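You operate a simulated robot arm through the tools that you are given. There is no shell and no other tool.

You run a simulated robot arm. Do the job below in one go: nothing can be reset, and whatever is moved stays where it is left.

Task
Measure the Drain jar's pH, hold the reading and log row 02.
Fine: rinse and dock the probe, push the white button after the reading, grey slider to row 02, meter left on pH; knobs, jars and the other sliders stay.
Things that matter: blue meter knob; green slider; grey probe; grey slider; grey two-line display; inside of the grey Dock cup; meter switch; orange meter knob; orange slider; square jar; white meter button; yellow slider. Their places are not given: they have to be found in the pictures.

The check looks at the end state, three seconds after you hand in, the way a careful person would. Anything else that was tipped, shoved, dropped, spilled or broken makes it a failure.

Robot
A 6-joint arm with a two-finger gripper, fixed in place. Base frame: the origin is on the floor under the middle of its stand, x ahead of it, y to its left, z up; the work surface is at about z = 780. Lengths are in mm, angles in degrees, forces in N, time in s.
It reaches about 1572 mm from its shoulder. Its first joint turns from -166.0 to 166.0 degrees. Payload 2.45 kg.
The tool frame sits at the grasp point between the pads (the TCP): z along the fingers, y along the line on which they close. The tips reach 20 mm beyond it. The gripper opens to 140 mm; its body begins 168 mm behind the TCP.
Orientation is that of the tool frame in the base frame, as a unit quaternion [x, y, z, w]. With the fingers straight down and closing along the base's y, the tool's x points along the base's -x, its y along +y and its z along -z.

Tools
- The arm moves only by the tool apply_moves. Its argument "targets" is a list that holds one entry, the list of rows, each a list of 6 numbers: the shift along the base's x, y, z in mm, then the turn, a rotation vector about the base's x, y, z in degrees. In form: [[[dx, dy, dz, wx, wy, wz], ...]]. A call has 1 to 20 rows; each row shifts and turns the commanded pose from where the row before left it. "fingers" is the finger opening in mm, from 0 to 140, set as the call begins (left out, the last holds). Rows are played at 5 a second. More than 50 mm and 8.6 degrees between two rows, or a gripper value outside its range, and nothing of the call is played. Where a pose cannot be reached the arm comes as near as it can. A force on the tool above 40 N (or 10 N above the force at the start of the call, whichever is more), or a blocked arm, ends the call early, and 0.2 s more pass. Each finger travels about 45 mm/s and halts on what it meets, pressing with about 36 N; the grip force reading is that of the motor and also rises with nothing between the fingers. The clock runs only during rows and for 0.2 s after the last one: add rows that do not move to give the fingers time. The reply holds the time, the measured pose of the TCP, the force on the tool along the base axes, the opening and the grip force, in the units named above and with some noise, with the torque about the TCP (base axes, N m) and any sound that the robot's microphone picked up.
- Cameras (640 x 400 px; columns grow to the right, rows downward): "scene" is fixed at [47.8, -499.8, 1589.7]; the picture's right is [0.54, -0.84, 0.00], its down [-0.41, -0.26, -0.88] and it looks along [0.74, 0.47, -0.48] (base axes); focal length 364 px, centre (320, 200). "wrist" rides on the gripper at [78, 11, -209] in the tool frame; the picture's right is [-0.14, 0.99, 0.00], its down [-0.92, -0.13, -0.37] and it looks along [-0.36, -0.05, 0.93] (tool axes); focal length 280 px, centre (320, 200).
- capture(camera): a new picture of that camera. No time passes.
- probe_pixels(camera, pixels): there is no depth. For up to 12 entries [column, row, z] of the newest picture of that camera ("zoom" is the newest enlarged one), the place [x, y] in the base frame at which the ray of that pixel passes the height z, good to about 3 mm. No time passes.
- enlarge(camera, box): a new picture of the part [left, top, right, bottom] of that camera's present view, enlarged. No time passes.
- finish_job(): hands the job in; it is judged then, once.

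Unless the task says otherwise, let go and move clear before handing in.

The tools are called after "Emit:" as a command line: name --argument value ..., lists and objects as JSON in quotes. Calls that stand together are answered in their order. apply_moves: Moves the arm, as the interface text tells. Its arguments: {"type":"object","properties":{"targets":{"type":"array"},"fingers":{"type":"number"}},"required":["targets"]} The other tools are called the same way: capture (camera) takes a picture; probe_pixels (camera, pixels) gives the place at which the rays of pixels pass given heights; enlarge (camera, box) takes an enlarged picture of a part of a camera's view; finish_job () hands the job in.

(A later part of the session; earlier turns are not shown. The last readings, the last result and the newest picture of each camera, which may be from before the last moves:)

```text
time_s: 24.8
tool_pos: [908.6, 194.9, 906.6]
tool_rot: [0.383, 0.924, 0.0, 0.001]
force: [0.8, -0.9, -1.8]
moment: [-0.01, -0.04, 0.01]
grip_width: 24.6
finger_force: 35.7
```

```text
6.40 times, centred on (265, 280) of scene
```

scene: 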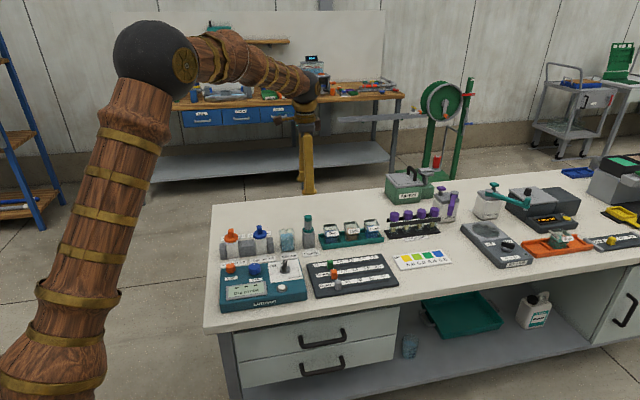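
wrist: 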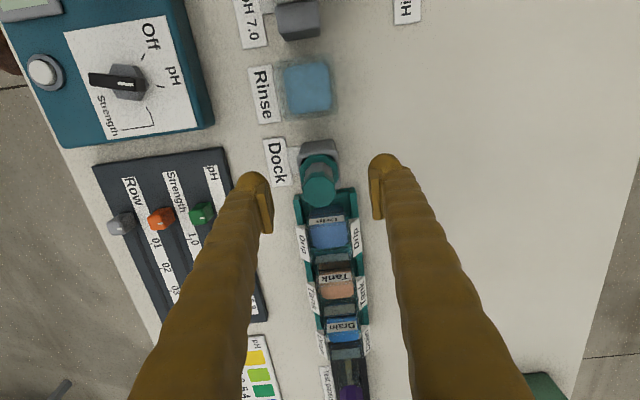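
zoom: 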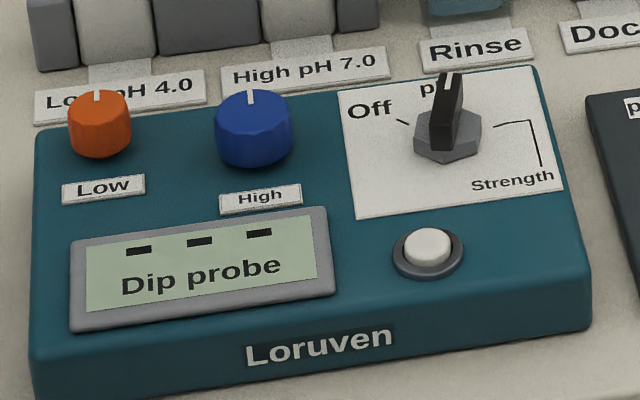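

The tip is submerged in Rinse, and the meter keeps saying "Dip probe" there. I'll dwell briefly, lift out, and travel at height to the Drain jar, which I estimate at (1133,-34) with its rim near z=850.

Emit:
apply_moves --targets '[[[0, 0, 0, 0, 0, 0], [0, 0, 0, 0, 0, 0], [0, 0, 0, 0, 0, 0], [0, 0, 0, 0, 0, 0], [0, 0, 0, 0, 0, 0], [0, 0, 16, 0, 0, 0], [0, 0, 16, 0, 0, 0], [0, 0, 16, 0, 0, 0], [0, 0, 16, 0, 0, 0], [0, 0, 16, 0, 0, 0], [0, 0, 16, 0, 0, 0], [0, 0, 16, 0, 0, 0], [0, 0, 0, 0, 0, 0], [0, 0, 0, 0, 0, 0]]]'

Emit:
apply_moves --targets '[[[20, -20.5, 0, 0, 0, 0], [20, -20.5, 0, 0, 0, 0], [20, -20.5, 0, 0, 0, 0], [20, -20.5, 0, 0, 0, 0], [20, -20.5, 0, 0, 0, 0], [20, -20.5, 0, 0, 0, 0], [20, -20.5, 0, 0, 0, 0], [20, -20.5, 0, 0, 0, 0], [20, -20.5, 0, 0, 0, 0], [20, -20.5, 0, 0, 0, 0], [22.8, -23.5, 0, 0, 0, 0], [0, 0, 0, 0, 0, 0], [0, 0, 0, 0, 0, 0]]]'

Emit:
enlarge --camera "scene" --box '[320, 165, 420, 255]'

Emit:
enlarge --camera "wrist" --box '[240, 40, 400, 240]'

```text
time_s: 27.8
tool_pos: [906.7, 193.5, 1016.9]
tool_rot: [0.383, 0.924, 0.0, 0.001]
force: [0.1, 0.1, -0.1]
moment: [0.0, 0.03, -0.01]
grip_width: 24.8
finger_force: 36.1
```

```text
time_s: 30.6
tool_pos: [1133.6, -32.3, 1020.0]
tool_rot: [0.383, 0.924, 0.0, 0.001]
force: [0.3, -0.7, -1.2]
moment: [0.02, 0.04, 0.0]
grip_width: 24.9
finger_force: 36.4
```

```text
4.44 times, centred on (370, 210) of scene
```

zoom: 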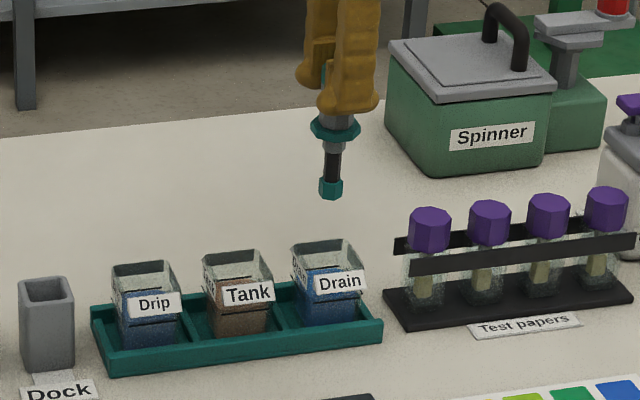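

```text
2.00 times, centred on (320, 140) of wrist
```

zoom: 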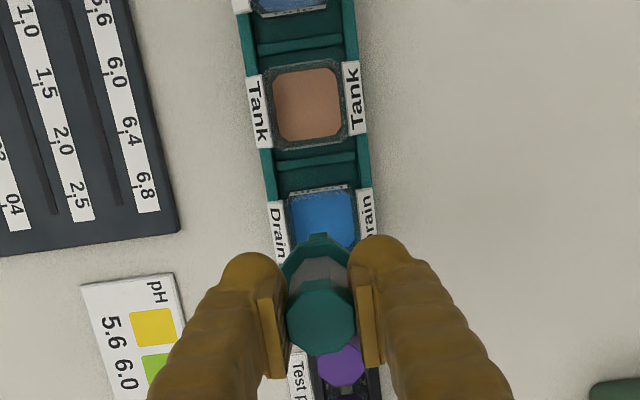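

The probe is above Drain, with the tip at scene zoom (331,195) over a rim centre near (329,256). I'll check the jar's near edge in the wrist view to confirm the alignment along the row.

Emit:
probe_pixels --camera "zoom" --pixels '[[320, 188, 850], [307, 65, 850], [309, 147, 850], [273, 107, 850], [344, 100, 850], [289, 205, 850], [356, 198, 850]]'

```text
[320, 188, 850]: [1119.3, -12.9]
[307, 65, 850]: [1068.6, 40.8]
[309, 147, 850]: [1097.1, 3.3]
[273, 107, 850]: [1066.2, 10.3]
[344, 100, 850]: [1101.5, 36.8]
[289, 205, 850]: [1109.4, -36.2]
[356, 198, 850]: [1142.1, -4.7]
```

The jar centre is offset a few mm (about +2.5,+2) from the tool axis. I'll correct for that and lower the probe gently into the Drain jar.

Emit:
apply_moves --targets '[[[2.5, 2, 0, 0, 0, 0], [0, 0, -15, 0, 0, 0], [0, 0, -15, 0, 0, 0], [0, 0, -15, 0, 0, 0], [0, 0, -5, 0, 0, 0], [0, 0, 0, 0, 0, 0]]]'

Emit:
enlarge --camera "scene" --box '[340, 190, 400, 250]'

Emit:
enlarge --camera "wrist" --box '[260, 120, 380, 240]'

```text
time_s: 32.0
tool_pos: [1133.8, -32.8, 970.0]
tool_rot: [0.382, 0.924, -0.001, 0.001]
force: [-0.7, -0.4, -1.6]
moment: [0.01, -0.04, -0.01]
grip_width: 25.1
finger_force: 36.5
```

```text
6.67 times, centred on (370, 220) of scene
```

zoom: 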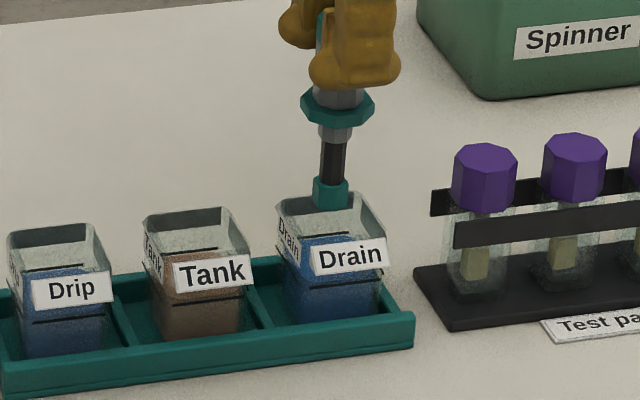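

```text
3.33 times, centred on (320, 180) of wrist
```

zoom: 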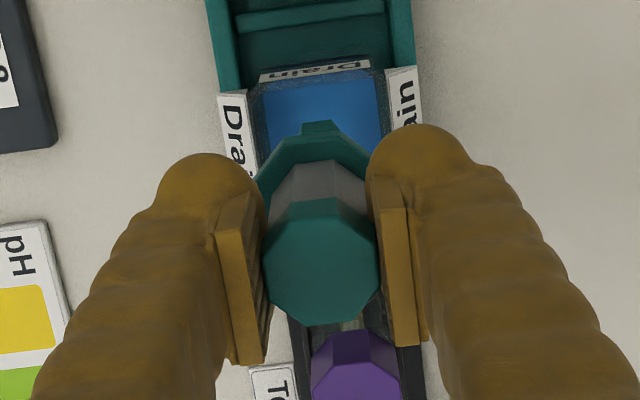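

The tip at scene zoom (330,205) is centred over the Drain rim. I'll lower the remaining 63 mm into the liquid.

Emit:
apply_moves --targets '[[[0, 0, -12, 0, 0, 0], [0, 0, -12, 0, 0, 0], [0, 0, -12, 0, 0, 0], [0, 0, -12, 0, 0, 0], [0, 0, -10, 0, 0, 0], [0, 0, -5, 0, 0, 0], [0, 0, 0, 0, 0, 0], [0, 0, 0, 0, 0, 0]]]'

Emit:
enlarge --camera "scene" --box '[340, 190, 400, 250]'

Emit:
enlarge --camera "scene" --box '[215, 250, 315, 310]'

Emit:
enlarge --camera "wrist" --box '[260, 120, 380, 240]'

```text
time_s: 33.8
tool_pos: [1133.0, -32.0, 906.5]
tool_rot: [0.383, 0.924, 0.0, 0.001]
force: [-0.2, 0.2, -2.2]
moment: [0.0, 0.01, 0.02]
grip_width: 24.5
finger_force: 36.4
```

```text
6.67 times, centred on (370, 220) of scene
```

zoom: 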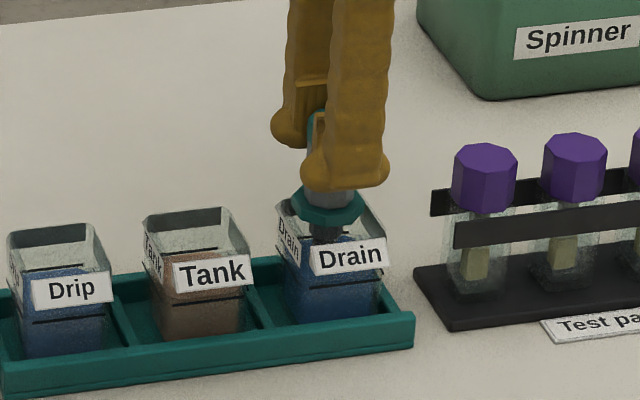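

```text
6.40 times, centred on (265, 280) of scene
```

zoom: 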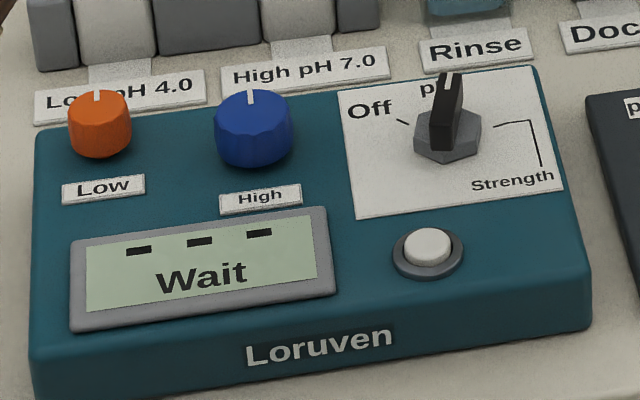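

```text
3.33 times, centred on (320, 180) of wrist
```

zoom: 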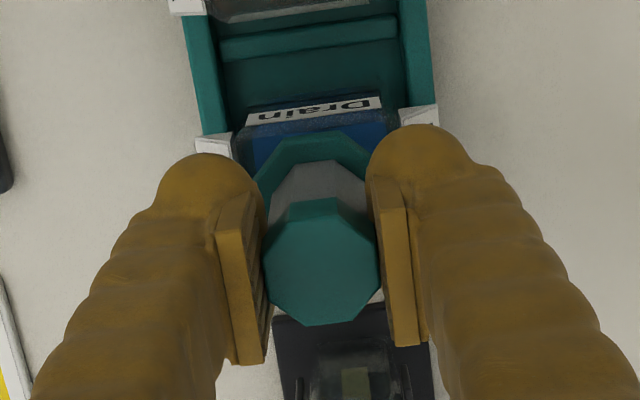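

The display now reads "Wait", so the probe is sensed in the Drain sample. I'll hold still for two seconds and look again.

Emit:
apply_moves --targets '[[[0, 0, 0, 0, 0, 0], [0, 0, 0, 0, 0, 0], [0, 0, 0, 0, 0, 0], [0, 0, 0, 0, 0, 0], [0, 0, 0, 0, 0, 0], [0, 0, 0, 0, 0, 0], [0, 0, 0, 0, 0, 0], [0, 0, 0, 0, 0, 0], [0, 0, 0, 0, 0, 0], [0, 0, 0, 0, 0, 0]]]'

Emit:
enlarge --camera "scene" --box '[215, 250, 315, 310]'

```text
time_s: 36.0
tool_pos: [1133.3, -32.5, 905.2]
tool_rot: [0.383, 0.924, 0.0, 0.001]
force: [-0.8, 0.5, -1.0]
moment: [-0.03, 0.0, 0.03]
grip_width: 24.8
finger_force: 36.2
```

```text
6.40 times, centred on (265, 280) of scene
```

zoom: 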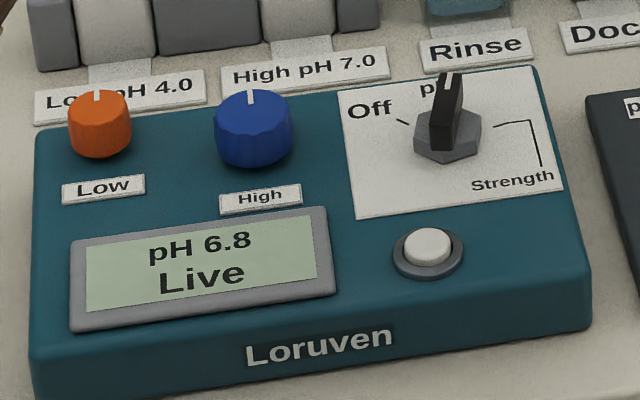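

The display reads "pH 6.8 Live". I'll wait one more second to confirm it is steady, then raise the probe clear to see whether the meter keeps the reading.

Emit:
apply_moves --targets '[[[0, 0, 0, 0, 0, 0], [0, 0, 0, 0, 0, 0], [0, 0, 0, 0, 0, 0], [0, 0, 0, 0, 0, 0], [0, 0, 0, 0, 0, 0], [0, 0, 0, 0, 0, 0], [0, 0, 0, 0, 0, 0], [0, 0, 0, 0, 0, 0]]]'

Emit:
enlarge --camera "scene" --box '[215, 250, 315, 310]'

Emit:
apply_moves --targets '[[[0, 0, 12, 0, 0, 0], [0, 0, 12, 0, 0, 0], [0, 0, 12, 0, 0, 0], [0, 0, 12, 0, 0, 0], [0, 0, 12, 0, 0, 0], [0, 0, 0, 0, 0, 0]]]'

Emit:
enlarge --camera "scene" --box '[215, 250, 315, 310]'

Emit:
enlarge --camera "scene" --box '[340, 190, 400, 250]'

```text
time_s: 37.8
tool_pos: [1134.0, -32.6, 905.3]
tool_rot: [0.382, 0.924, 0.0, 0.001]
force: [0.7, -0.1, -1.0]
moment: [0.04, -0.01, 0.02]
grip_width: 24.6
finger_force: 36.1
```

```text
6.40 times, centred on (265, 280) of scene
```

zoom: 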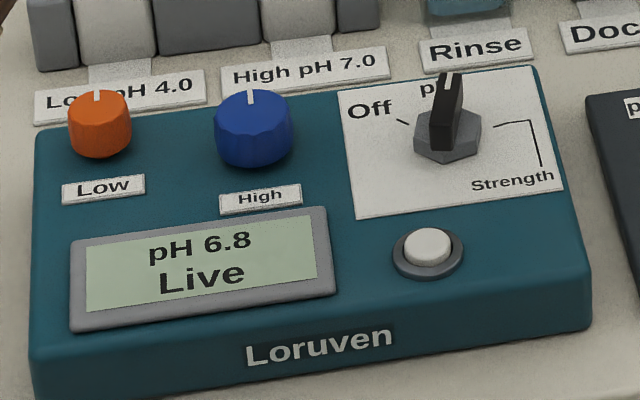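

```text
time_s: 39.2
tool_pos: [1134.2, -32.2, 966.9]
tool_rot: [0.383, 0.924, 0.0, 0.002]
force: [-0.5, 0.3, -1.1]
moment: [0.04, 0.03, 0.01]
grip_width: 24.6
finger_force: 35.8
```

```text
6.40 times, centred on (265, 280) of scene
```

zoom: 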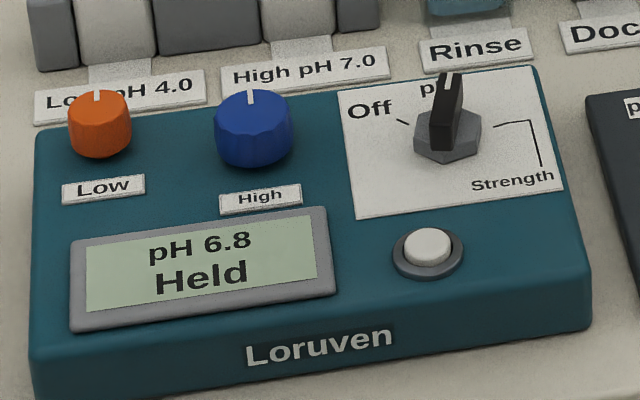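

```text
6.67 times, centred on (370, 220) of scene
```

zoom: 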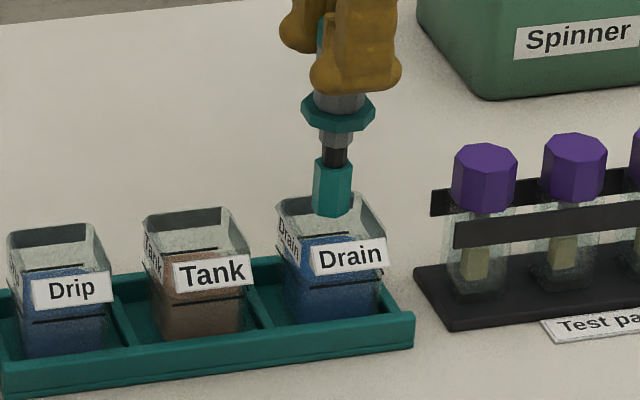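

The meter now shows "pH 6.8 / Held", so it kept the reading after the probe left the jar. I'll lift higher and carry the wet probe behind the other jars to Rinse.

Emit:
apply_moves --targets '[[[0, 0, 18, 0, 0, 0], [0, 0, 18, 0, 0, 0], [0, 0, 17, 0, 0, 0], [20, 20, 0, 0, 0, 0], [20, 20, 0, 0, 0, 0], [-20.48, 20.59, 0, 0, 0, 0], [-20.48, 20.59, 0, 0, 0, 0], [-20.48, 20.59, 0, 0, 0, 0], [-20.48, 20.59, 0, 0, 0, 0], [-20.48, 20.59, 0, 0, 0, 0], [-20.48, 20.59, 0, 0, 0, 0], [-20.48, 20.59, 0, 0, 0, 0], [-20.48, 20.59, 0, 0, 0, 0], [-20.48, 20.59, 0, 0, 0, 0], [-20.48, 20.59, 0, 0, 0, 0], [-20.48, 20.59, 0, 0, 0, 0], [-20, -20, 0, 0, 0, 0], [-20, -20, 0, 0, 0, 0], [0, 0, 0, 0, 0, 0], [0, 0, 0, 0, 0, 0]]]'

Emit:
enlarge --camera "scene" --box '[255, 175, 335, 260]'

Emit:
enlarge --camera "scene" --box '[215, 250, 315, 310]'

```text
time_s: 43.4
tool_pos: [909.3, 192.5, 1019.4]
tool_rot: [0.383, 0.924, 0.0, 0.0]
force: [0.5, 0.0, -1.6]
moment: [0.0, 0.02, -0.01]
grip_width: 24.7
finger_force: 36.5
```

```text
4.71 times, centred on (295, 218) of scene
```

zoom: 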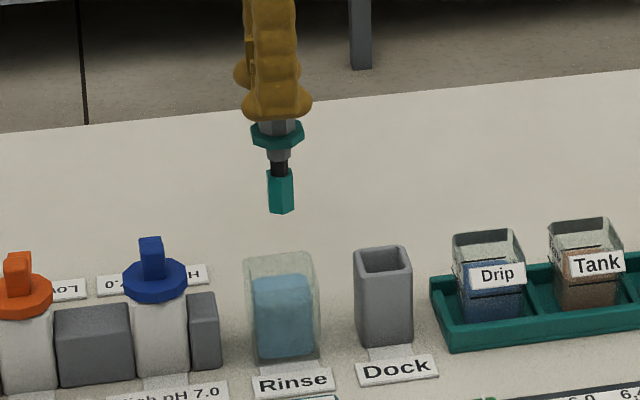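

```text
6.40 times, centred on (265, 280) of scene
```

zoom: 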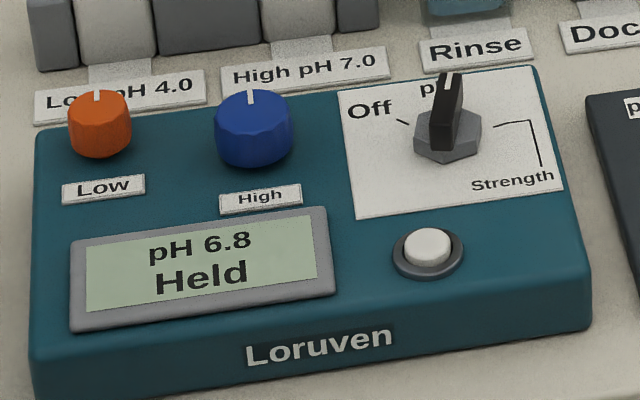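

The reading is still held at pH 6.8, and the tip shows a sample film at zoom (281,190). I'll lower the probe into the Rinse water and dwell.

Emit:
apply_moves --targets '[[[0, 0, -16, 0, 0, 0], [0, 0, -16, 0, 0, 0], [0, 0, -16, 0, 0, 0], [0, 0, -16, 0, 0, 0], [0, 0, -12, 0, 0, 0], [0, 0, -12, 0, 0, 0], [0, 0, -12, 0, 0, 0], [0, 0, -12, 0, 0, 0], [0, 0, -2, 0, 0, 0], [0, 0, 0, 0, 0, 0], [0, 0, 0, 0, 0, 0], [0, 0, 0, 0, 0, 0], [0, 0, 0, 0, 0, 0], [0, 0, 0, 0, 0, 0], [0, 0, 0, 0, 0, 0], [0, 0, 0, 0, 0, 0], [0, 0, 0, 0, 0, 0], [0, 0, 0, 0, 0, 0], [0, 0, 0, 0, 0, 0], [0, 0, 0, 0, 0, 0]]]'

Emit:
enlarge --camera "scene" --box '[270, 205, 320, 255]'

Emit:
enlarge --camera "scene" --box '[215, 250, 315, 310]'

```text
time_s: 47.6
tool_pos: [908.4, 194.9, 904.0]
tool_rot: [0.382, 0.924, -0.001, 0.001]
force: [0.4, -0.8, -0.9]
moment: [0.01, 0.02, 0.02]
grip_width: 24.7
finger_force: 35.8
```

```text
8.00 times, centred on (295, 230) of scene
```

zoom: 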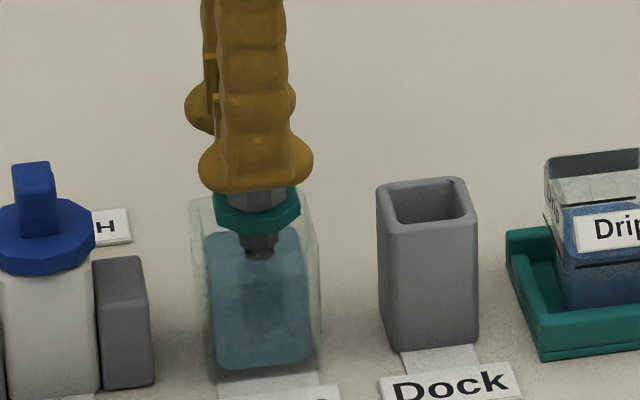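

```text
6.40 times, centred on (265, 280) of scene
```

zoom: 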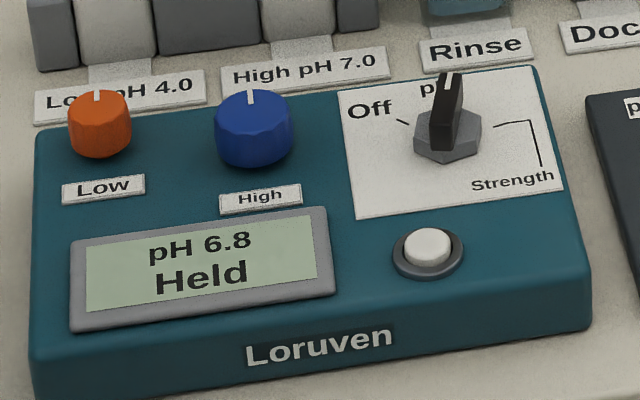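

The probe is rinsing and the reading is unaffected. I'll lift it out and confirm the tip is clean.

Emit:
apply_moves --targets '[[[0, 0, 16, 0, 0, 0], [0, 0, 16, 0, 0, 0], [0, 0, 16, 0, 0, 0], [0, 0, 16, 0, 0, 0], [0, 0, 16, 0, 0, 0], [0, 0, 16, 0, 0, 0], [0, 0, 18, 0, 0, 0], [0, 0, 0, 0, 0, 0], [0, 0, 0, 0, 0, 0]]]'

Emit:
enlarge --camera "scene" --box '[255, 175, 335, 260]'

```text
time_s: 49.6
tool_pos: [909.9, 193.5, 1016.8]
tool_rot: [0.382, 0.924, 0.0, 0.001]
force: [0.1, 0.1, -1.3]
moment: [0.0, 0.0, 0.01]
grip_width: 24.7
finger_force: 36.4
```

```text
4.71 times, centred on (295, 218) of scene
```

zoom: 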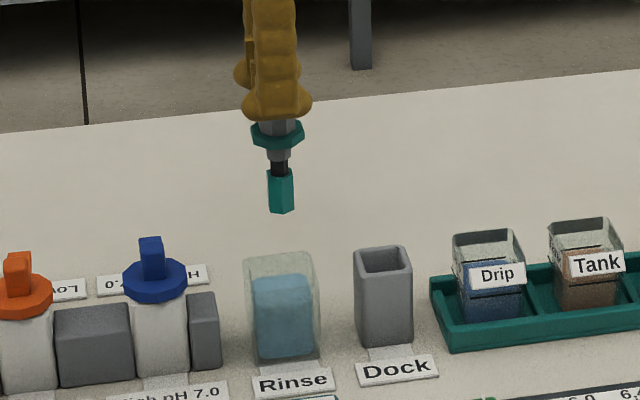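

The teal section at (281,190) still looks long, so I'll zoom in on the tip.

Emit:
enlarge --camera "scene" --box '[275, 195, 305, 225]'

Emit:
enlarge --camera "wrist" --box '[260, 100, 380, 220]'

Emit:
enlarge --camera "scene" --box '[300, 205, 400, 265]'

```text
13.33 times, centred on (290, 210) of scene
```

zoom: 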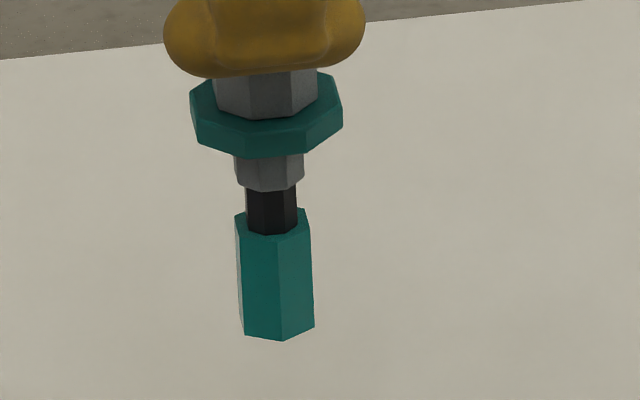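

```text
3.33 times, centred on (320, 160) of wrist
```

zoom: 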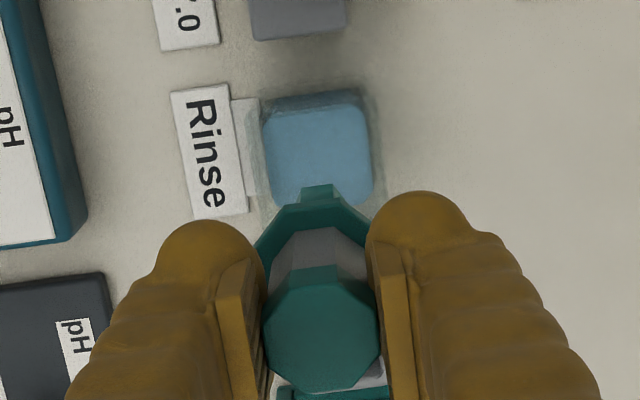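

```text
6.40 times, centred on (350, 235) of scene
```

zoom: 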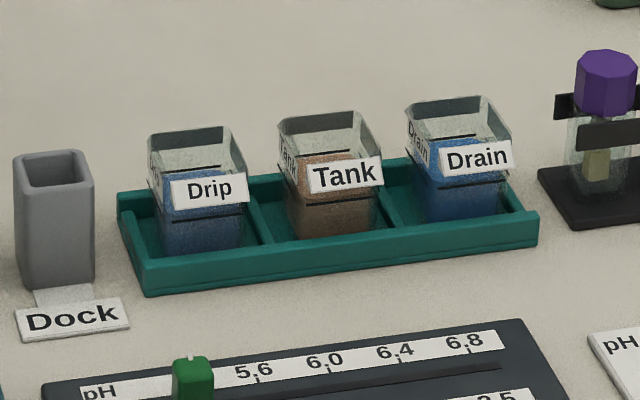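

The tip has a longer teal sleeve than before the Drain dip (about 9 px instead of 5), and the first pass left it. I'll rinse again, slightly deeper and longer, with some gentle up-and-down motion.

Emit:
apply_moves --targets '[[[0, 0, -16, 0, 0, 0], [0, 0, -16, 0, 0, 0], [0, 0, -16, 0, 0, 0], [0, 0, -16, 0, 0, 0], [0, 0, -12, 0, 0, 0], [0, 0, -12, 0, 0, 0], [0, 0, -12, 0, 0, 0], [0, 0, -12, 0, 0, 0], [0, 0, -5, 0, 0, 0], [0, 0, 0, 0, 0, 0], [0, 0, 8, 0, 0, 0], [0, 0, -8, 0, 0, 0], [0, 0, 8, 0, 0, 0], [0, 0, -8, 0, 0, 0], [0, 0, 0, 0, 0, 0], [0, 0, 0, 0, 0, 0], [0, 0, 0, 0, 0, 0], [0, 0, 0, 0, 0, 0], [0, 0, 0, 0, 0, 0], [0, 0, 0, 0, 0, 0]]]'

Emit:
apply_moves --targets '[[[0, 0, 0, 0, 0, 0], [0, 0, 0, 0, 0, 0], [0, 0, 0, 0, 0, 0], [0, 0, 0, 0, 0, 0], [0, 0, 0, 0, 0, 0], [0, 0, 0, 0, 0, 0], [0, 0, 0, 0, 0, 0], [0, 0, 0, 0, 0, 0], [0, 0, 16, 0, 0, 0], [0, 0, 16, 0, 0, 0], [0, 0, 16, 0, 0, 0], [0, 0, 16, 0, 0, 0], [0, 0, 16, 0, 0, 0], [0, 0, 16, 0, 0, 0], [0, 0, 21, 0, 0, 0], [0, 0, 0, 0, 0, 0]]]'

Emit:
enlarge --camera "scene" --box '[275, 195, 305, 225]'

Emit:
enlarge --camera "scene" --box '[215, 250, 315, 310]'

```text
time_s: 53.8
tool_pos: [909.1, 194.3, 900.9]
tool_rot: [0.383, 0.924, 0.0, 0.0]
force: [0.7, 0.0, -1.0]
moment: [0.0, -0.01, -0.01]
grip_width: 24.7
finger_force: 35.9
```

```text
time_s: 57.2
tool_pos: [908.7, 192.6, 1019.3]
tool_rot: [0.382, 0.924, -0.001, 0.0]
force: [-0.1, -0.1, -1.1]
moment: [0.0, 0.05, 0.01]
grip_width: 24.4
finger_force: 35.7
```

```text
13.33 times, centred on (290, 210) of scene
```

zoom: 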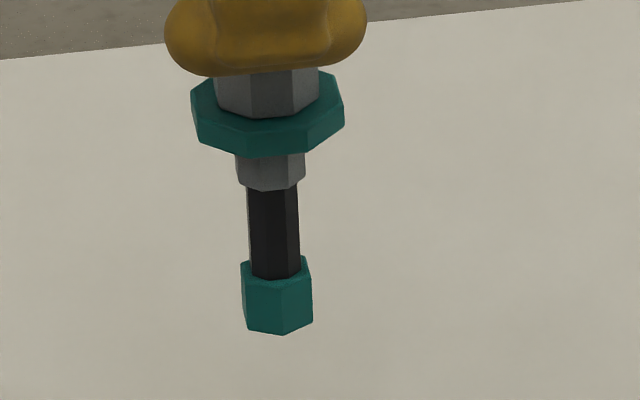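

```text
6.40 times, centred on (265, 280) of scene
```

zoom: 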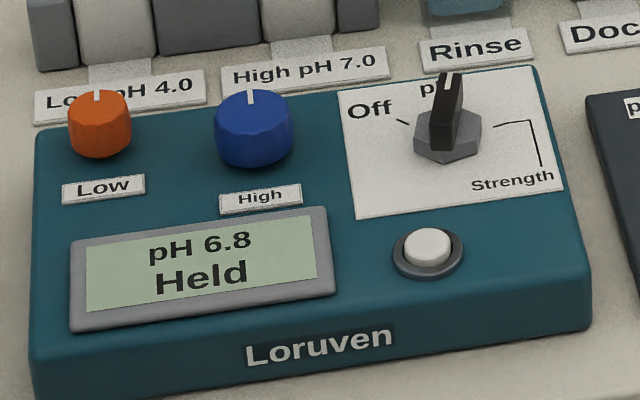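

The tip is back to its short clean form and the reading is still held. I'll move back over the Dock cup and check the alignment before lowering.

Emit:
apply_moves --targets '[[[18.1, -18.1, 0, 0, 0, 0], [18.1, -18.1, 0, 0, 0, 0], [18.2, -18.2, 0, 0, 0, 0], [0, 0, 0, 0, 0, 0], [0, 0, -16, 0, 0, 0], [0, 0, -16, 0, 0, 0], [0, 0, -6, 0, 0, 0], [0, 0, 0, 0, 0, 0]]]'

Emit:
enlarge --camera "scene" --box '[283, 195, 333, 255]'

Emit:
enlarge --camera "wrist" --box '[260, 100, 380, 220]'

```text
time_s: 59.0
tool_pos: [963.2, 138.2, 982.5]
tool_rot: [0.383, 0.924, 0.0, 0.001]
force: [-0.4, 0.0, -0.3]
moment: [-0.01, 0.03, 0.01]
grip_width: 24.9
finger_force: 36.3
```

```text
6.67 times, centred on (308, 225) of scene
```

zoom: 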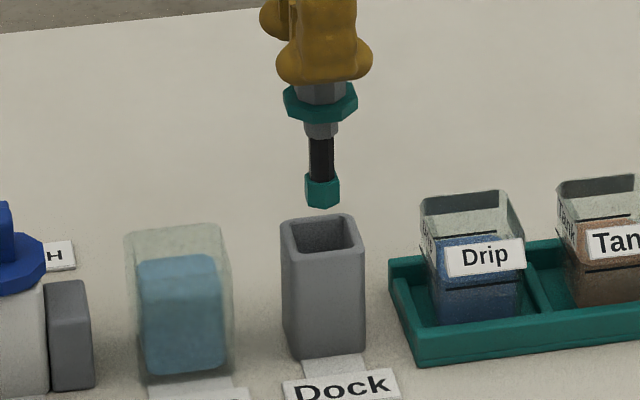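

```text
3.33 times, centred on (320, 160) of wrist
```

zoom: 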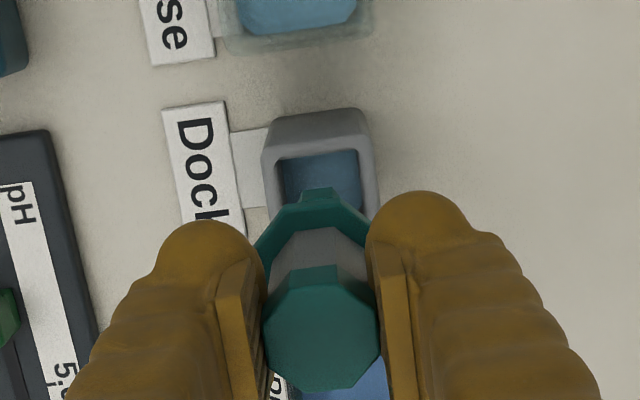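

The tip at scene zoom (322,190) is centred over the cup opening. I'll lower it slowly to the original docked height.

Emit:
apply_moves --targets '[[[0, 0, -14, 0, 0, 0], [0, 0, -14, 0, 0, 0], [0, 0, -14, 0, 0, 0], [0, 0, -14, 0, 0, 0], [0, 0, -12, 0, 0, 0], [0, 0, -6, 0, 0, 0], [0, 0, -4, 0, 0, 0], [0, 0, -3, 0, 0, 0], [0, 0, 0, 0, 0, 0]]]'

Emit:
enlarge --camera "scene" --box '[283, 195, 333, 255]'

Emit:
enlarge --camera "wrist" --box '[260, 130, 380, 250]'

```text
time_s: 61.0
tool_pos: [962.9, 139.7, 901.4]
tool_rot: [0.382, 0.924, 0.0, 0.001]
force: [-2.5, 0.8, 6.6]
moment: [0.04, 0.09, -0.01]
grip_width: 24.5
finger_force: 35.8
```

```text
6.67 times, centred on (308, 225) of scene
```

zoom: 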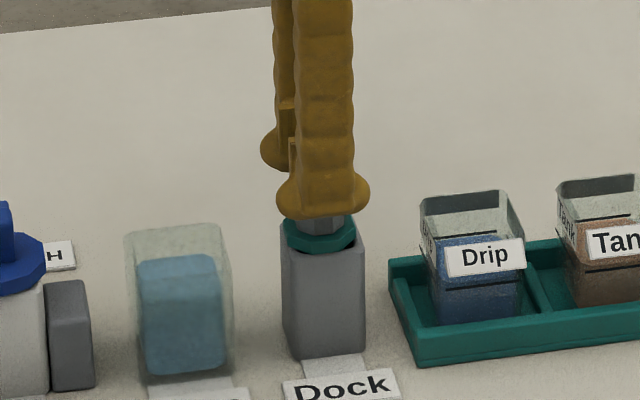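

```text
3.33 times, centred on (320, 190) of wrist
```

zoom: 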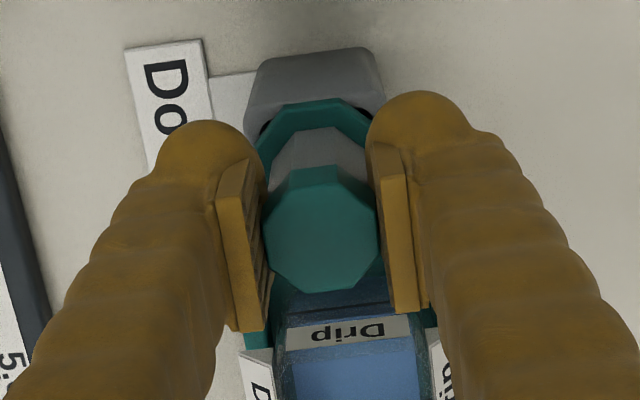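

A contact force of 6.6 N shows the collar has seated on the cup. I'll open the fingers and check that the probe stands straight before lifting away.

Emit:
apply_moves --targets '[[[0, 0, 0, 0, 0, 0], [0, 0, 0, 0, 0, 0], [0, 0, 0, 0, 0, 0], [0, 0, 0, 0, 0, 0]]]' --fingers 80

Emit:
enlarge --camera "wrist" --box '[260, 130, 380, 250]'

Emit:
apply_moves --targets '[[[0, 0, 10, 0, 0, 0], [0, 0, 20, 0, 0, 0], [0, 0, 30, 0, 0, 0], [0, 0, 40, 0, 0, 0], [0, 0, 40, 0, 0, 0], [0, 0, 0, 0, 0, 0]]]'

Emit:
enlarge --camera "scene" --box '[215, 195, 345, 310]'

Emit:
capture --camera "wrist"

```text
time_s: 62.0
tool_pos: [962.7, 140.3, 898.2]
tool_rot: [0.383, 0.924, 0.0, 0.0]
force: [0.1, -0.1, 0.0]
moment: [-0.01, -0.04, -0.02]
grip_width: 79.8
finger_force: 0.0
```

```text
3.33 times, centred on (320, 190) of wrist
```

zoom: 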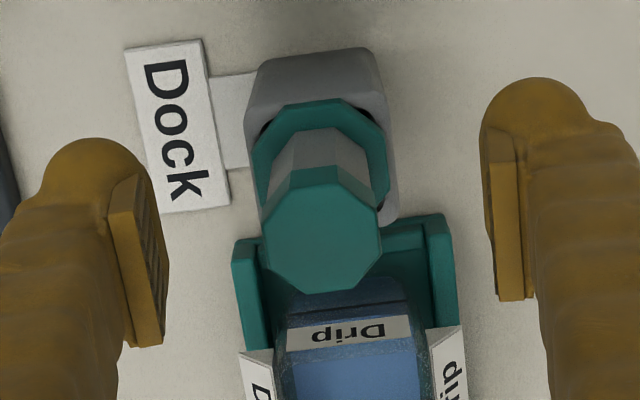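

```text
time_s: 63.4
tool_pos: [964.0, 136.9, 1037.5]
tool_rot: [0.383, 0.924, 0.0, 0.002]
force: [0.3, 0.4, 0.8]
moment: [0.01, 0.01, 0.01]
grip_width: 79.7
finger_force: 0.1
```

```text
3.48 times, centred on (280, 252) of scene
```

zoom: 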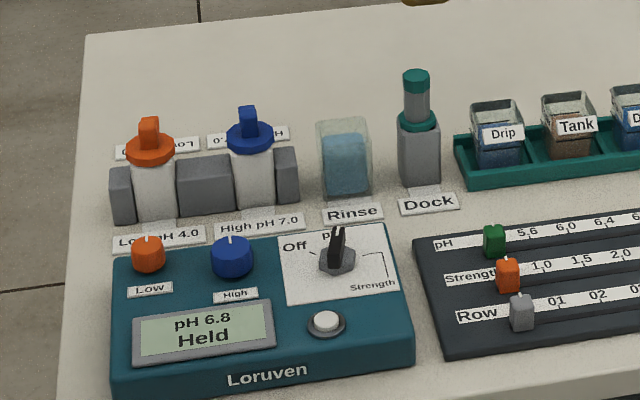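

```text
taken
```

wrist: 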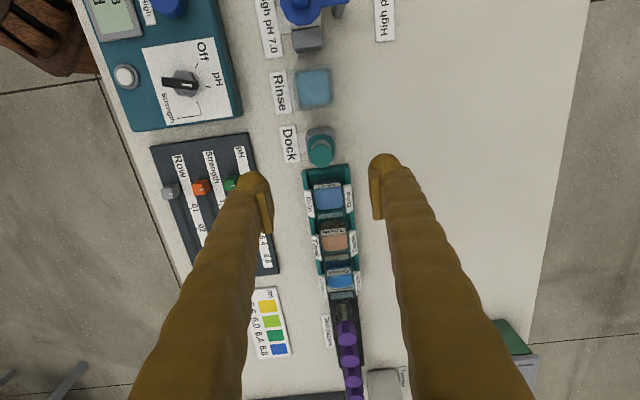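

The probe stands upright in the Dock and the display still shows "pH 6.8 Held". Next is the white button at about (694,49), top z≈830. I'll close the fingers and move above it.

Emit:
apply_moves --targets '[[[-33.66, -11.33, 0, 0, 0, 0], [-33.66, -11.33, 0, 0, 0, 0], [-33.66, -11.33, 0, 0, 0, 0], [-33.66, -11.33, 0, 0, 0, 0], [-33.66, -11.33, 0, 0, 0, 0], [-33.66, -11.33, 0, 0, 0, 0], [-33.66, -11.33, 0, 0, 0, 0], [-33.66, -11.33, 0, 0, 0, 0], [0, 0, -30, 0, 0, 0], [0, 0, -30, 0, 0, 0], [0, 0, -30, 0, 0, 0], [0, 0, -30, 0, 0, 0], [0, 0, 0, 0, 0, 0]]]' --fingers 0

Emit:
capture --camera "wrist"

Emit:
enlarge --camera "scene" --box '[245, 225, 325, 305]'

```text
time_s: 66.2
tool_pos: [694.4, 49.6, 919.1]
tool_rot: [0.383, 0.924, -0.001, 0.0]
force: [-0.3, 0.2, 0.0]
moment: [-0.02, -0.01, -0.01]
grip_width: 0.1
finger_force: 29.7
```

```text
taken
```

wrist: 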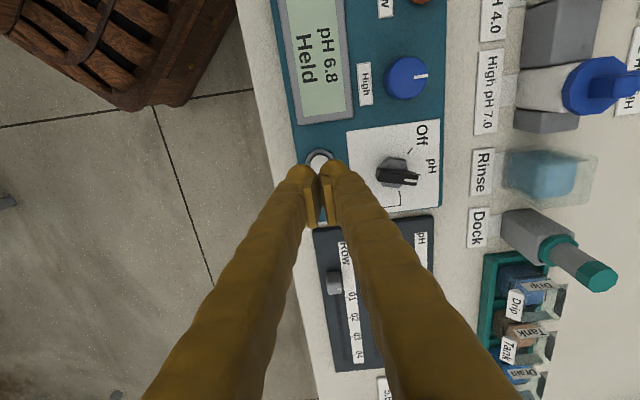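

```text
5.00 times, centred on (285, 265) of scene
```

zoom: 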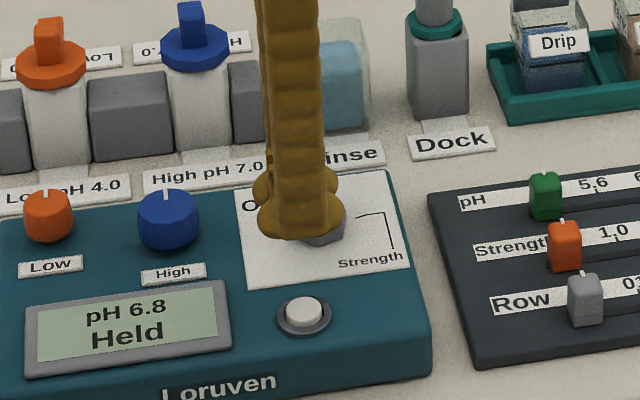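

The button is just ahead of the fingertips at wrist (319,160). I'll zoom in to check its centre against the tool axis.

Emit:
enlarge --camera "wrist" --box '[280, 120, 360, 200]'

Emit:
probe_pixels --camera "zoom" --pixels '[[315, 170, 830], [315, 130, 830], [262, 190, 830], [370, 180, 830]]'

```text
5.00 times, centred on (320, 160) of wrist
```

zoom: 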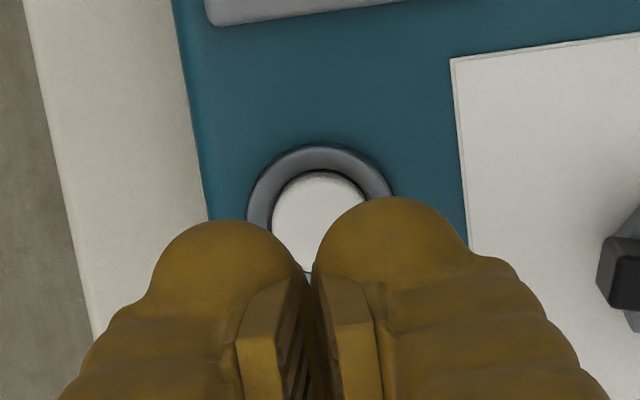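

```text
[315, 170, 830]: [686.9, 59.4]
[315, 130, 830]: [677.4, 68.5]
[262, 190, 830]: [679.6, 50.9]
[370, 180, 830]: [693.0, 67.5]
```

The button centre is at about (695,51), within 2 mm of the tool axis. I'll descend to just above the button, then press in small steps while watching the force.

Emit:
apply_moves --targets '[[[0.5, 1, -16, 0, 0, 0], [0, 0, -16, 0, 0, 0], [0, 0, -16, 0, 0, 0], [0, 0, -10, 0, 0, 0], [0, 0, -8, 0, 0, 0], [0, 0, 0, 0, 0, 0]]]'

Emit:
enlarge --camera "scene" --box '[245, 245, 325, 305]'

```text
time_s: 67.6
tool_pos: [692.4, 50.9, 853.5]
tool_rot: [0.382, 0.924, 0.0, 0.001]
force: [-0.8, 0.0, -0.5]
moment: [-0.06, -0.01, 0.0]
grip_width: 0.0
finger_force: 29.3
```

```text
6.67 times, centred on (285, 275) of scene
```

zoom: 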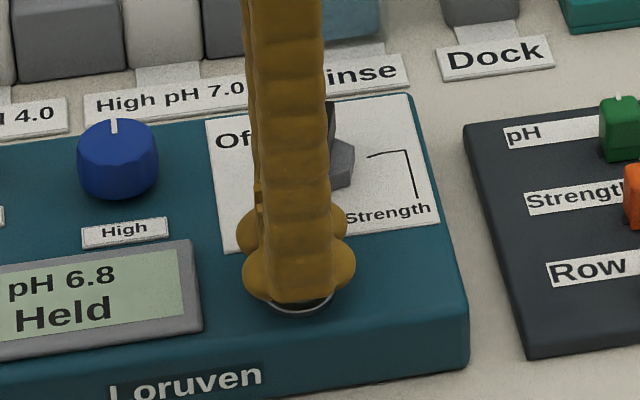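

The tips are just above the button with no contact yet. I'll press down in 1 mm steps.

Emit:
apply_moves --targets '[[[0, 0, -1, 0, 0, 0], [0, 0, -1, 0, 0, 0], [0, 0, -1, 0, 0, 0], [0, 0, -1, 0, 0, 0], [0, 0, -1, 0, 0, 0]]]'

Emit:
enlarge --camera "scene" --box '[225, 245, 305, 305]'

```text
time_s: 68.8
tool_pos: [692.7, 49.9, 848.8]
tool_rot: [0.382, 0.924, 0.0, 0.0]
force: [0.1, -0.4, 0.6]
moment: [-0.01, -0.02, 0.01]
grip_width: 0.1
finger_force: 29.3
```

```text
6.67 times, centred on (265, 275) of scene
```

zoom: 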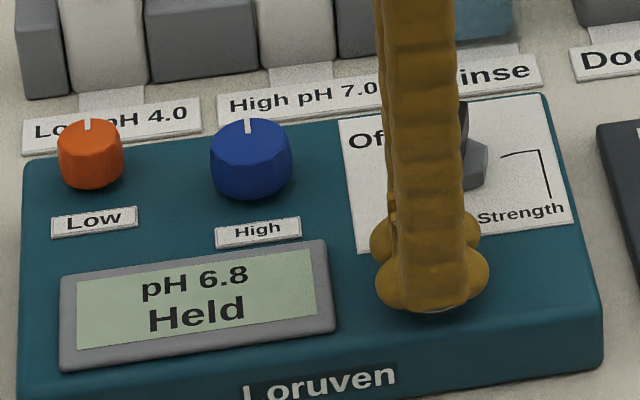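

No contact yet at z≈848.7. I'll continue pressing in 1 mm steps.

Emit:
apply_moves --targets '[[[0, 0, -1, 0, 0, 0], [0, 0, -1, 0, 0, 0], [0, 0, -1, 0, 0, 0], [0, 0, 0, 0, 0, 0]]]'

Emit:
enlarge --camera "scene" --box '[225, 245, 305, 305]'

```text
time_s: 69.8
tool_pos: [694.5, 49.6, 844.8]
tool_rot: [0.383, 0.924, 0.0, 0.001]
force: [-1.2, 0.2, 3.2]
moment: [0.0, 0.03, 0.01]
grip_width: 5.8
finger_force: 29.2
heard: click
```

```text
6.67 times, centred on (265, 275) of scene
```

zoom: 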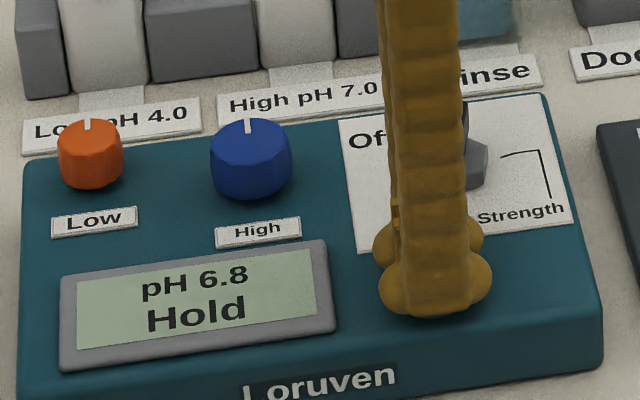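

A click was heard and the display changed to "pH 6.8 / Hold". I'll lift off and see what stays on the display.

Emit:
apply_moves --targets '[[[0, 0, 6, 0, 0, 0], [0, 0, 14, 0, 0, 0], [0, 0, 30, 0, 0, 0], [0, 0, 40, 0, 0, 0], [0, 0, 0, 0, 0, 0]]]'

Emit:
enlarge --camera "scene" --box '[225, 245, 305, 305]'

Emit:
capture --camera "wrist"

```text
time_s: 71.0
tool_pos: [691.1, 51.0, 936.3]
tool_rot: [0.383, 0.924, 0.0, 0.001]
force: [0.0, -0.2, 0.4]
moment: [-0.02, -0.01, -0.02]
grip_width: 0.0
finger_force: 29.7
```

```text
6.67 times, centred on (265, 275) of scene
```

zoom: 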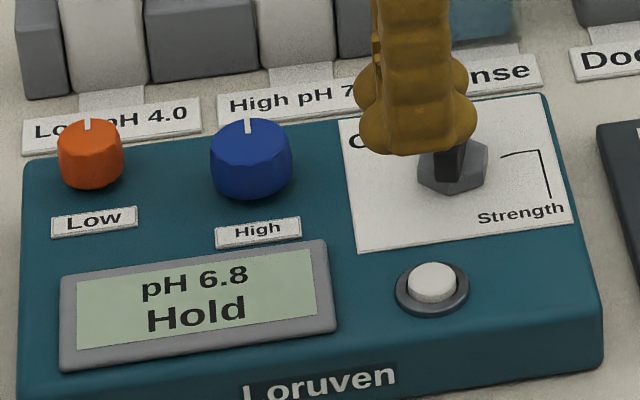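

```text
taken
```

wrist: 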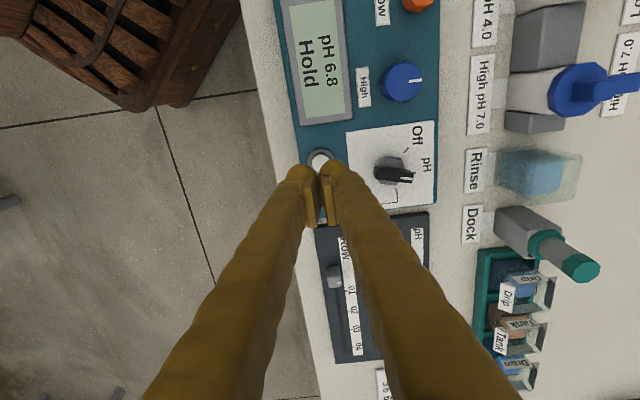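

The display keeps "pH 6.8 / Hold". Next is the grey slider near (815,-75). I'll turn the gripper 90° so the fingers close along the track, and move above the slider for a close view.

Emit:
apply_moves --targets '[[[0, 0, 20, 0, 0, 0], [10, -10.4, 2, 0, 0, 7.5], [10, -10.4, 2, 0, 0, 7.5], [10, -10.4, 2, 0, 0, 7.5], [10, -10.4, 2, 0, 0, 7.5], [10, -10.4, 2, 0, 0, 7.5], [10, -10.4, 2, 0, 0, 7.5], [10, -10.4, 2, 0, 0, 7.5], [10, -10.4, 2, 0, 0, 7.5], [10, -10.4, 2, 0, 0, 7.5], [10, -10.4, 2, 0, 0, 7.5], [10, -10.4, 2, 0, 0, 7.5], [10, -10.4, 2, 0, 0, 7.5], [0, 0, 0, 0, 0, 0]]]' --fingers 60

Emit:
capture --camera "wrist"

Emit:
enlarge --camera "wrist" --box '[180, 70, 380, 210]'

Emit:
enlarge --camera "scene" --box '[305, 240, 405, 310]'

```text
time_s: 74.0
tool_pos: [815.2, -75.5, 979.7]
tool_rot: [-0.384, 0.923, 0.0, 0.0]
force: [1.5, 0.3, 0.0]
moment: [0.03, 0.01, 0.02]
grip_width: 60.2
finger_force: 0.0
```

```text
taken
```

wrist: 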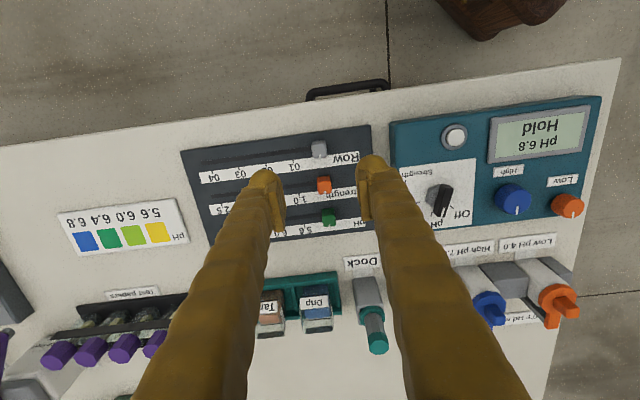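

```text
2.86 times, centred on (280, 140) of wrist
```

zoom: 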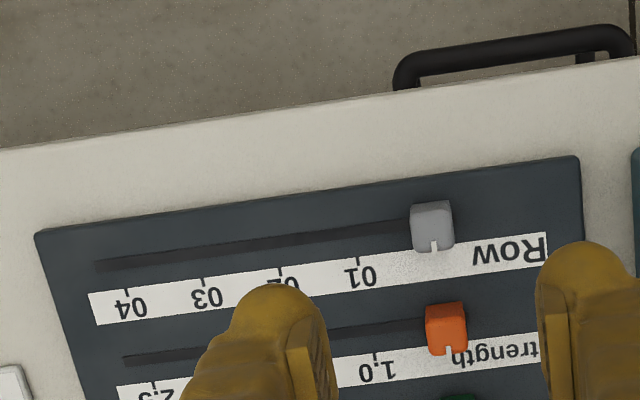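

```text
5.71 times, centred on (355, 275) of scene
```

zoom: 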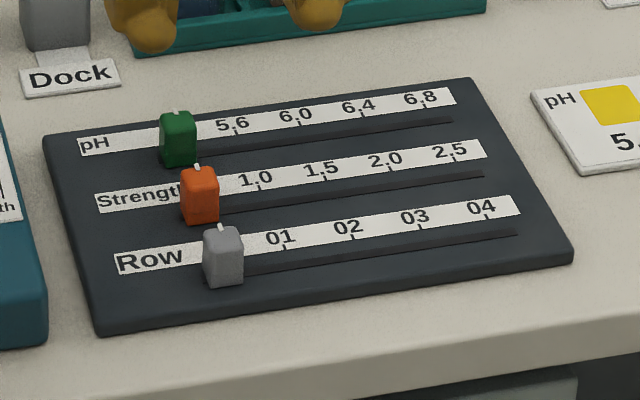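

The Row ticks are at wrist zoom 01 (357,259) and 02 (279,270), with the slider pointer at (434,247). I'll triangulate the ticks and the board height.

Emit:
probe_pixels --camera "wrist" --pixels '[[292.9, 160.6, 790], [292.9, 160.6, 800], [265.7, 164.5, 790], [265.7, 164.5, 800], [212.5, 171.5, 790], [212.5, 171.5, 800], [319.9, 156.4, 800], [319.9, 156.4, 818], [319.2, 146.5, 818], [319.2, 146.5, 822]]'

Emit:
probe_pixels --camera "zoom" --pixels '[[283, 247, 790], [283, 247, 800], [350, 236, 790], [350, 236, 800], [484, 212, 790], [484, 212, 800], [221, 224, 818], [221, 224, 822], [222, 238, 818], [222, 238, 822]]'

```text
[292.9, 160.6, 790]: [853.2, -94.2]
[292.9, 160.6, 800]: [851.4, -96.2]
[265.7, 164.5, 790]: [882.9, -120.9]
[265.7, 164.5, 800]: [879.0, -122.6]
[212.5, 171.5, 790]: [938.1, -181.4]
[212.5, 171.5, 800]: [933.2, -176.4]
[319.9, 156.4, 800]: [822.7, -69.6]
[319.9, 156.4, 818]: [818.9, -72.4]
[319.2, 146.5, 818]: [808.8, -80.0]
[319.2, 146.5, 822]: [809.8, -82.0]
```

```text
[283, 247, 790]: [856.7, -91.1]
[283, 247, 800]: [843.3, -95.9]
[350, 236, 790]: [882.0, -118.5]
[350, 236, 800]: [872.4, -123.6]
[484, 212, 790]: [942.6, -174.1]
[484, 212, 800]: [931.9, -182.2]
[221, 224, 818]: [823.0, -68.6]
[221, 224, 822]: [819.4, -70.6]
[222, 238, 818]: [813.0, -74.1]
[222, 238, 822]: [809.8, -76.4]
```

The ticks are 40 mm apart: 01 at (853,-94.5), 02 at (881.5,-121), and the slider rests one spacing before 01. I'll descend to straddle the slider with the fingers along the track.

Emit:
apply_moves --targets '[[[-0.7, -0.7, -30, 0, 0, 0], [0, 0, -30, 0, 0, 0], [0, 0, -30, 0, 0, 0], [0, 0, -30, 0, 0, 0], [0, 0, -12, 0, 0, 0], [0, 0, 0, 0, 0, 0]]]'

Emit:
enlarge --camera "wrist" --box '[240, 110, 400, 230]'

Emit:
enlarge --camera "scene" --box '[305, 240, 405, 310]'

```text
time_s: 75.4
tool_pos: [810.0, -76.1, 845.3]
tool_rot: [-0.383, 0.924, 0.001, 0.0]
force: [0.2, -0.6, -0.4]
moment: [-0.02, 0.01, 0.0]
grip_width: 60.2
finger_force: 0.1
```

```text
3.33 times, centred on (320, 170) of wrist
```

zoom: 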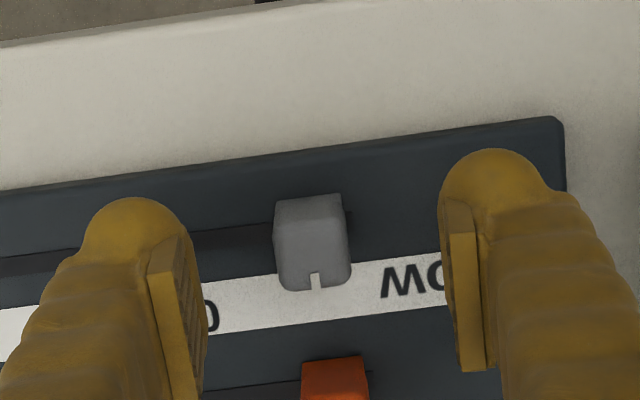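

```text
5.71 times, centred on (355, 275) of scene
```

zoom: 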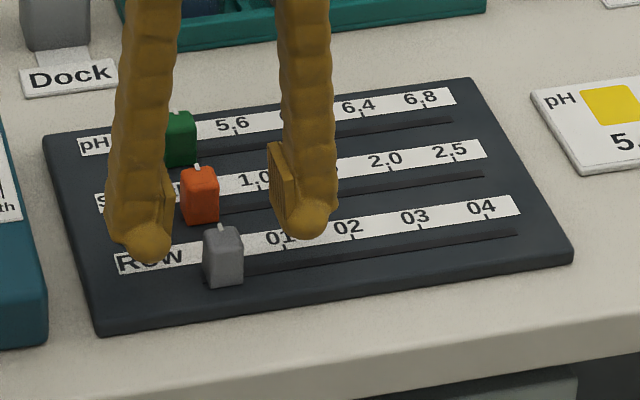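

The slider is centred between the fingers at wrist zoom (313,240). I'll lower another 28 mm, with the tips about 5 mm above the board, then close on it.

Emit:
apply_moves --targets '[[[1.5, 1, -10, 0, 0, 0], [0, 0, -10, 0, 0, 0], [0, 0, -8, 0, 0, 0], [0, 0, 0, 0, 0, 0]]]'

Emit:
enlarge --camera "scene" --box '[305, 240, 405, 310]'

```text
time_s: 76.4
tool_pos: [813.1, -75.2, 817.9]
tool_rot: [-0.383, 0.924, 0.0, 0.001]
force: [0.7, 0.7, -0.4]
moment: [-0.02, 0.0, -0.01]
grip_width: 59.8
finger_force: 0.1
```

```text
5.71 times, centred on (355, 275) of scene
```

zoom: 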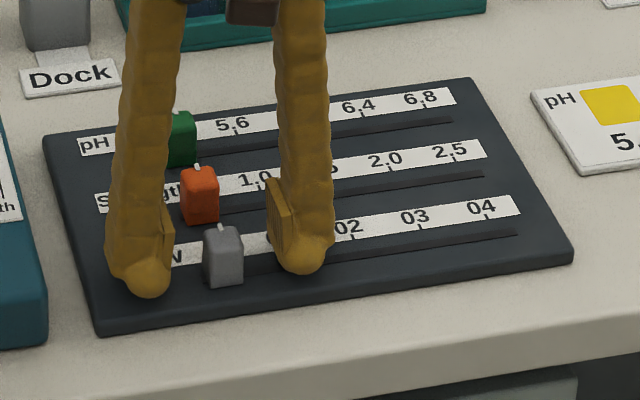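

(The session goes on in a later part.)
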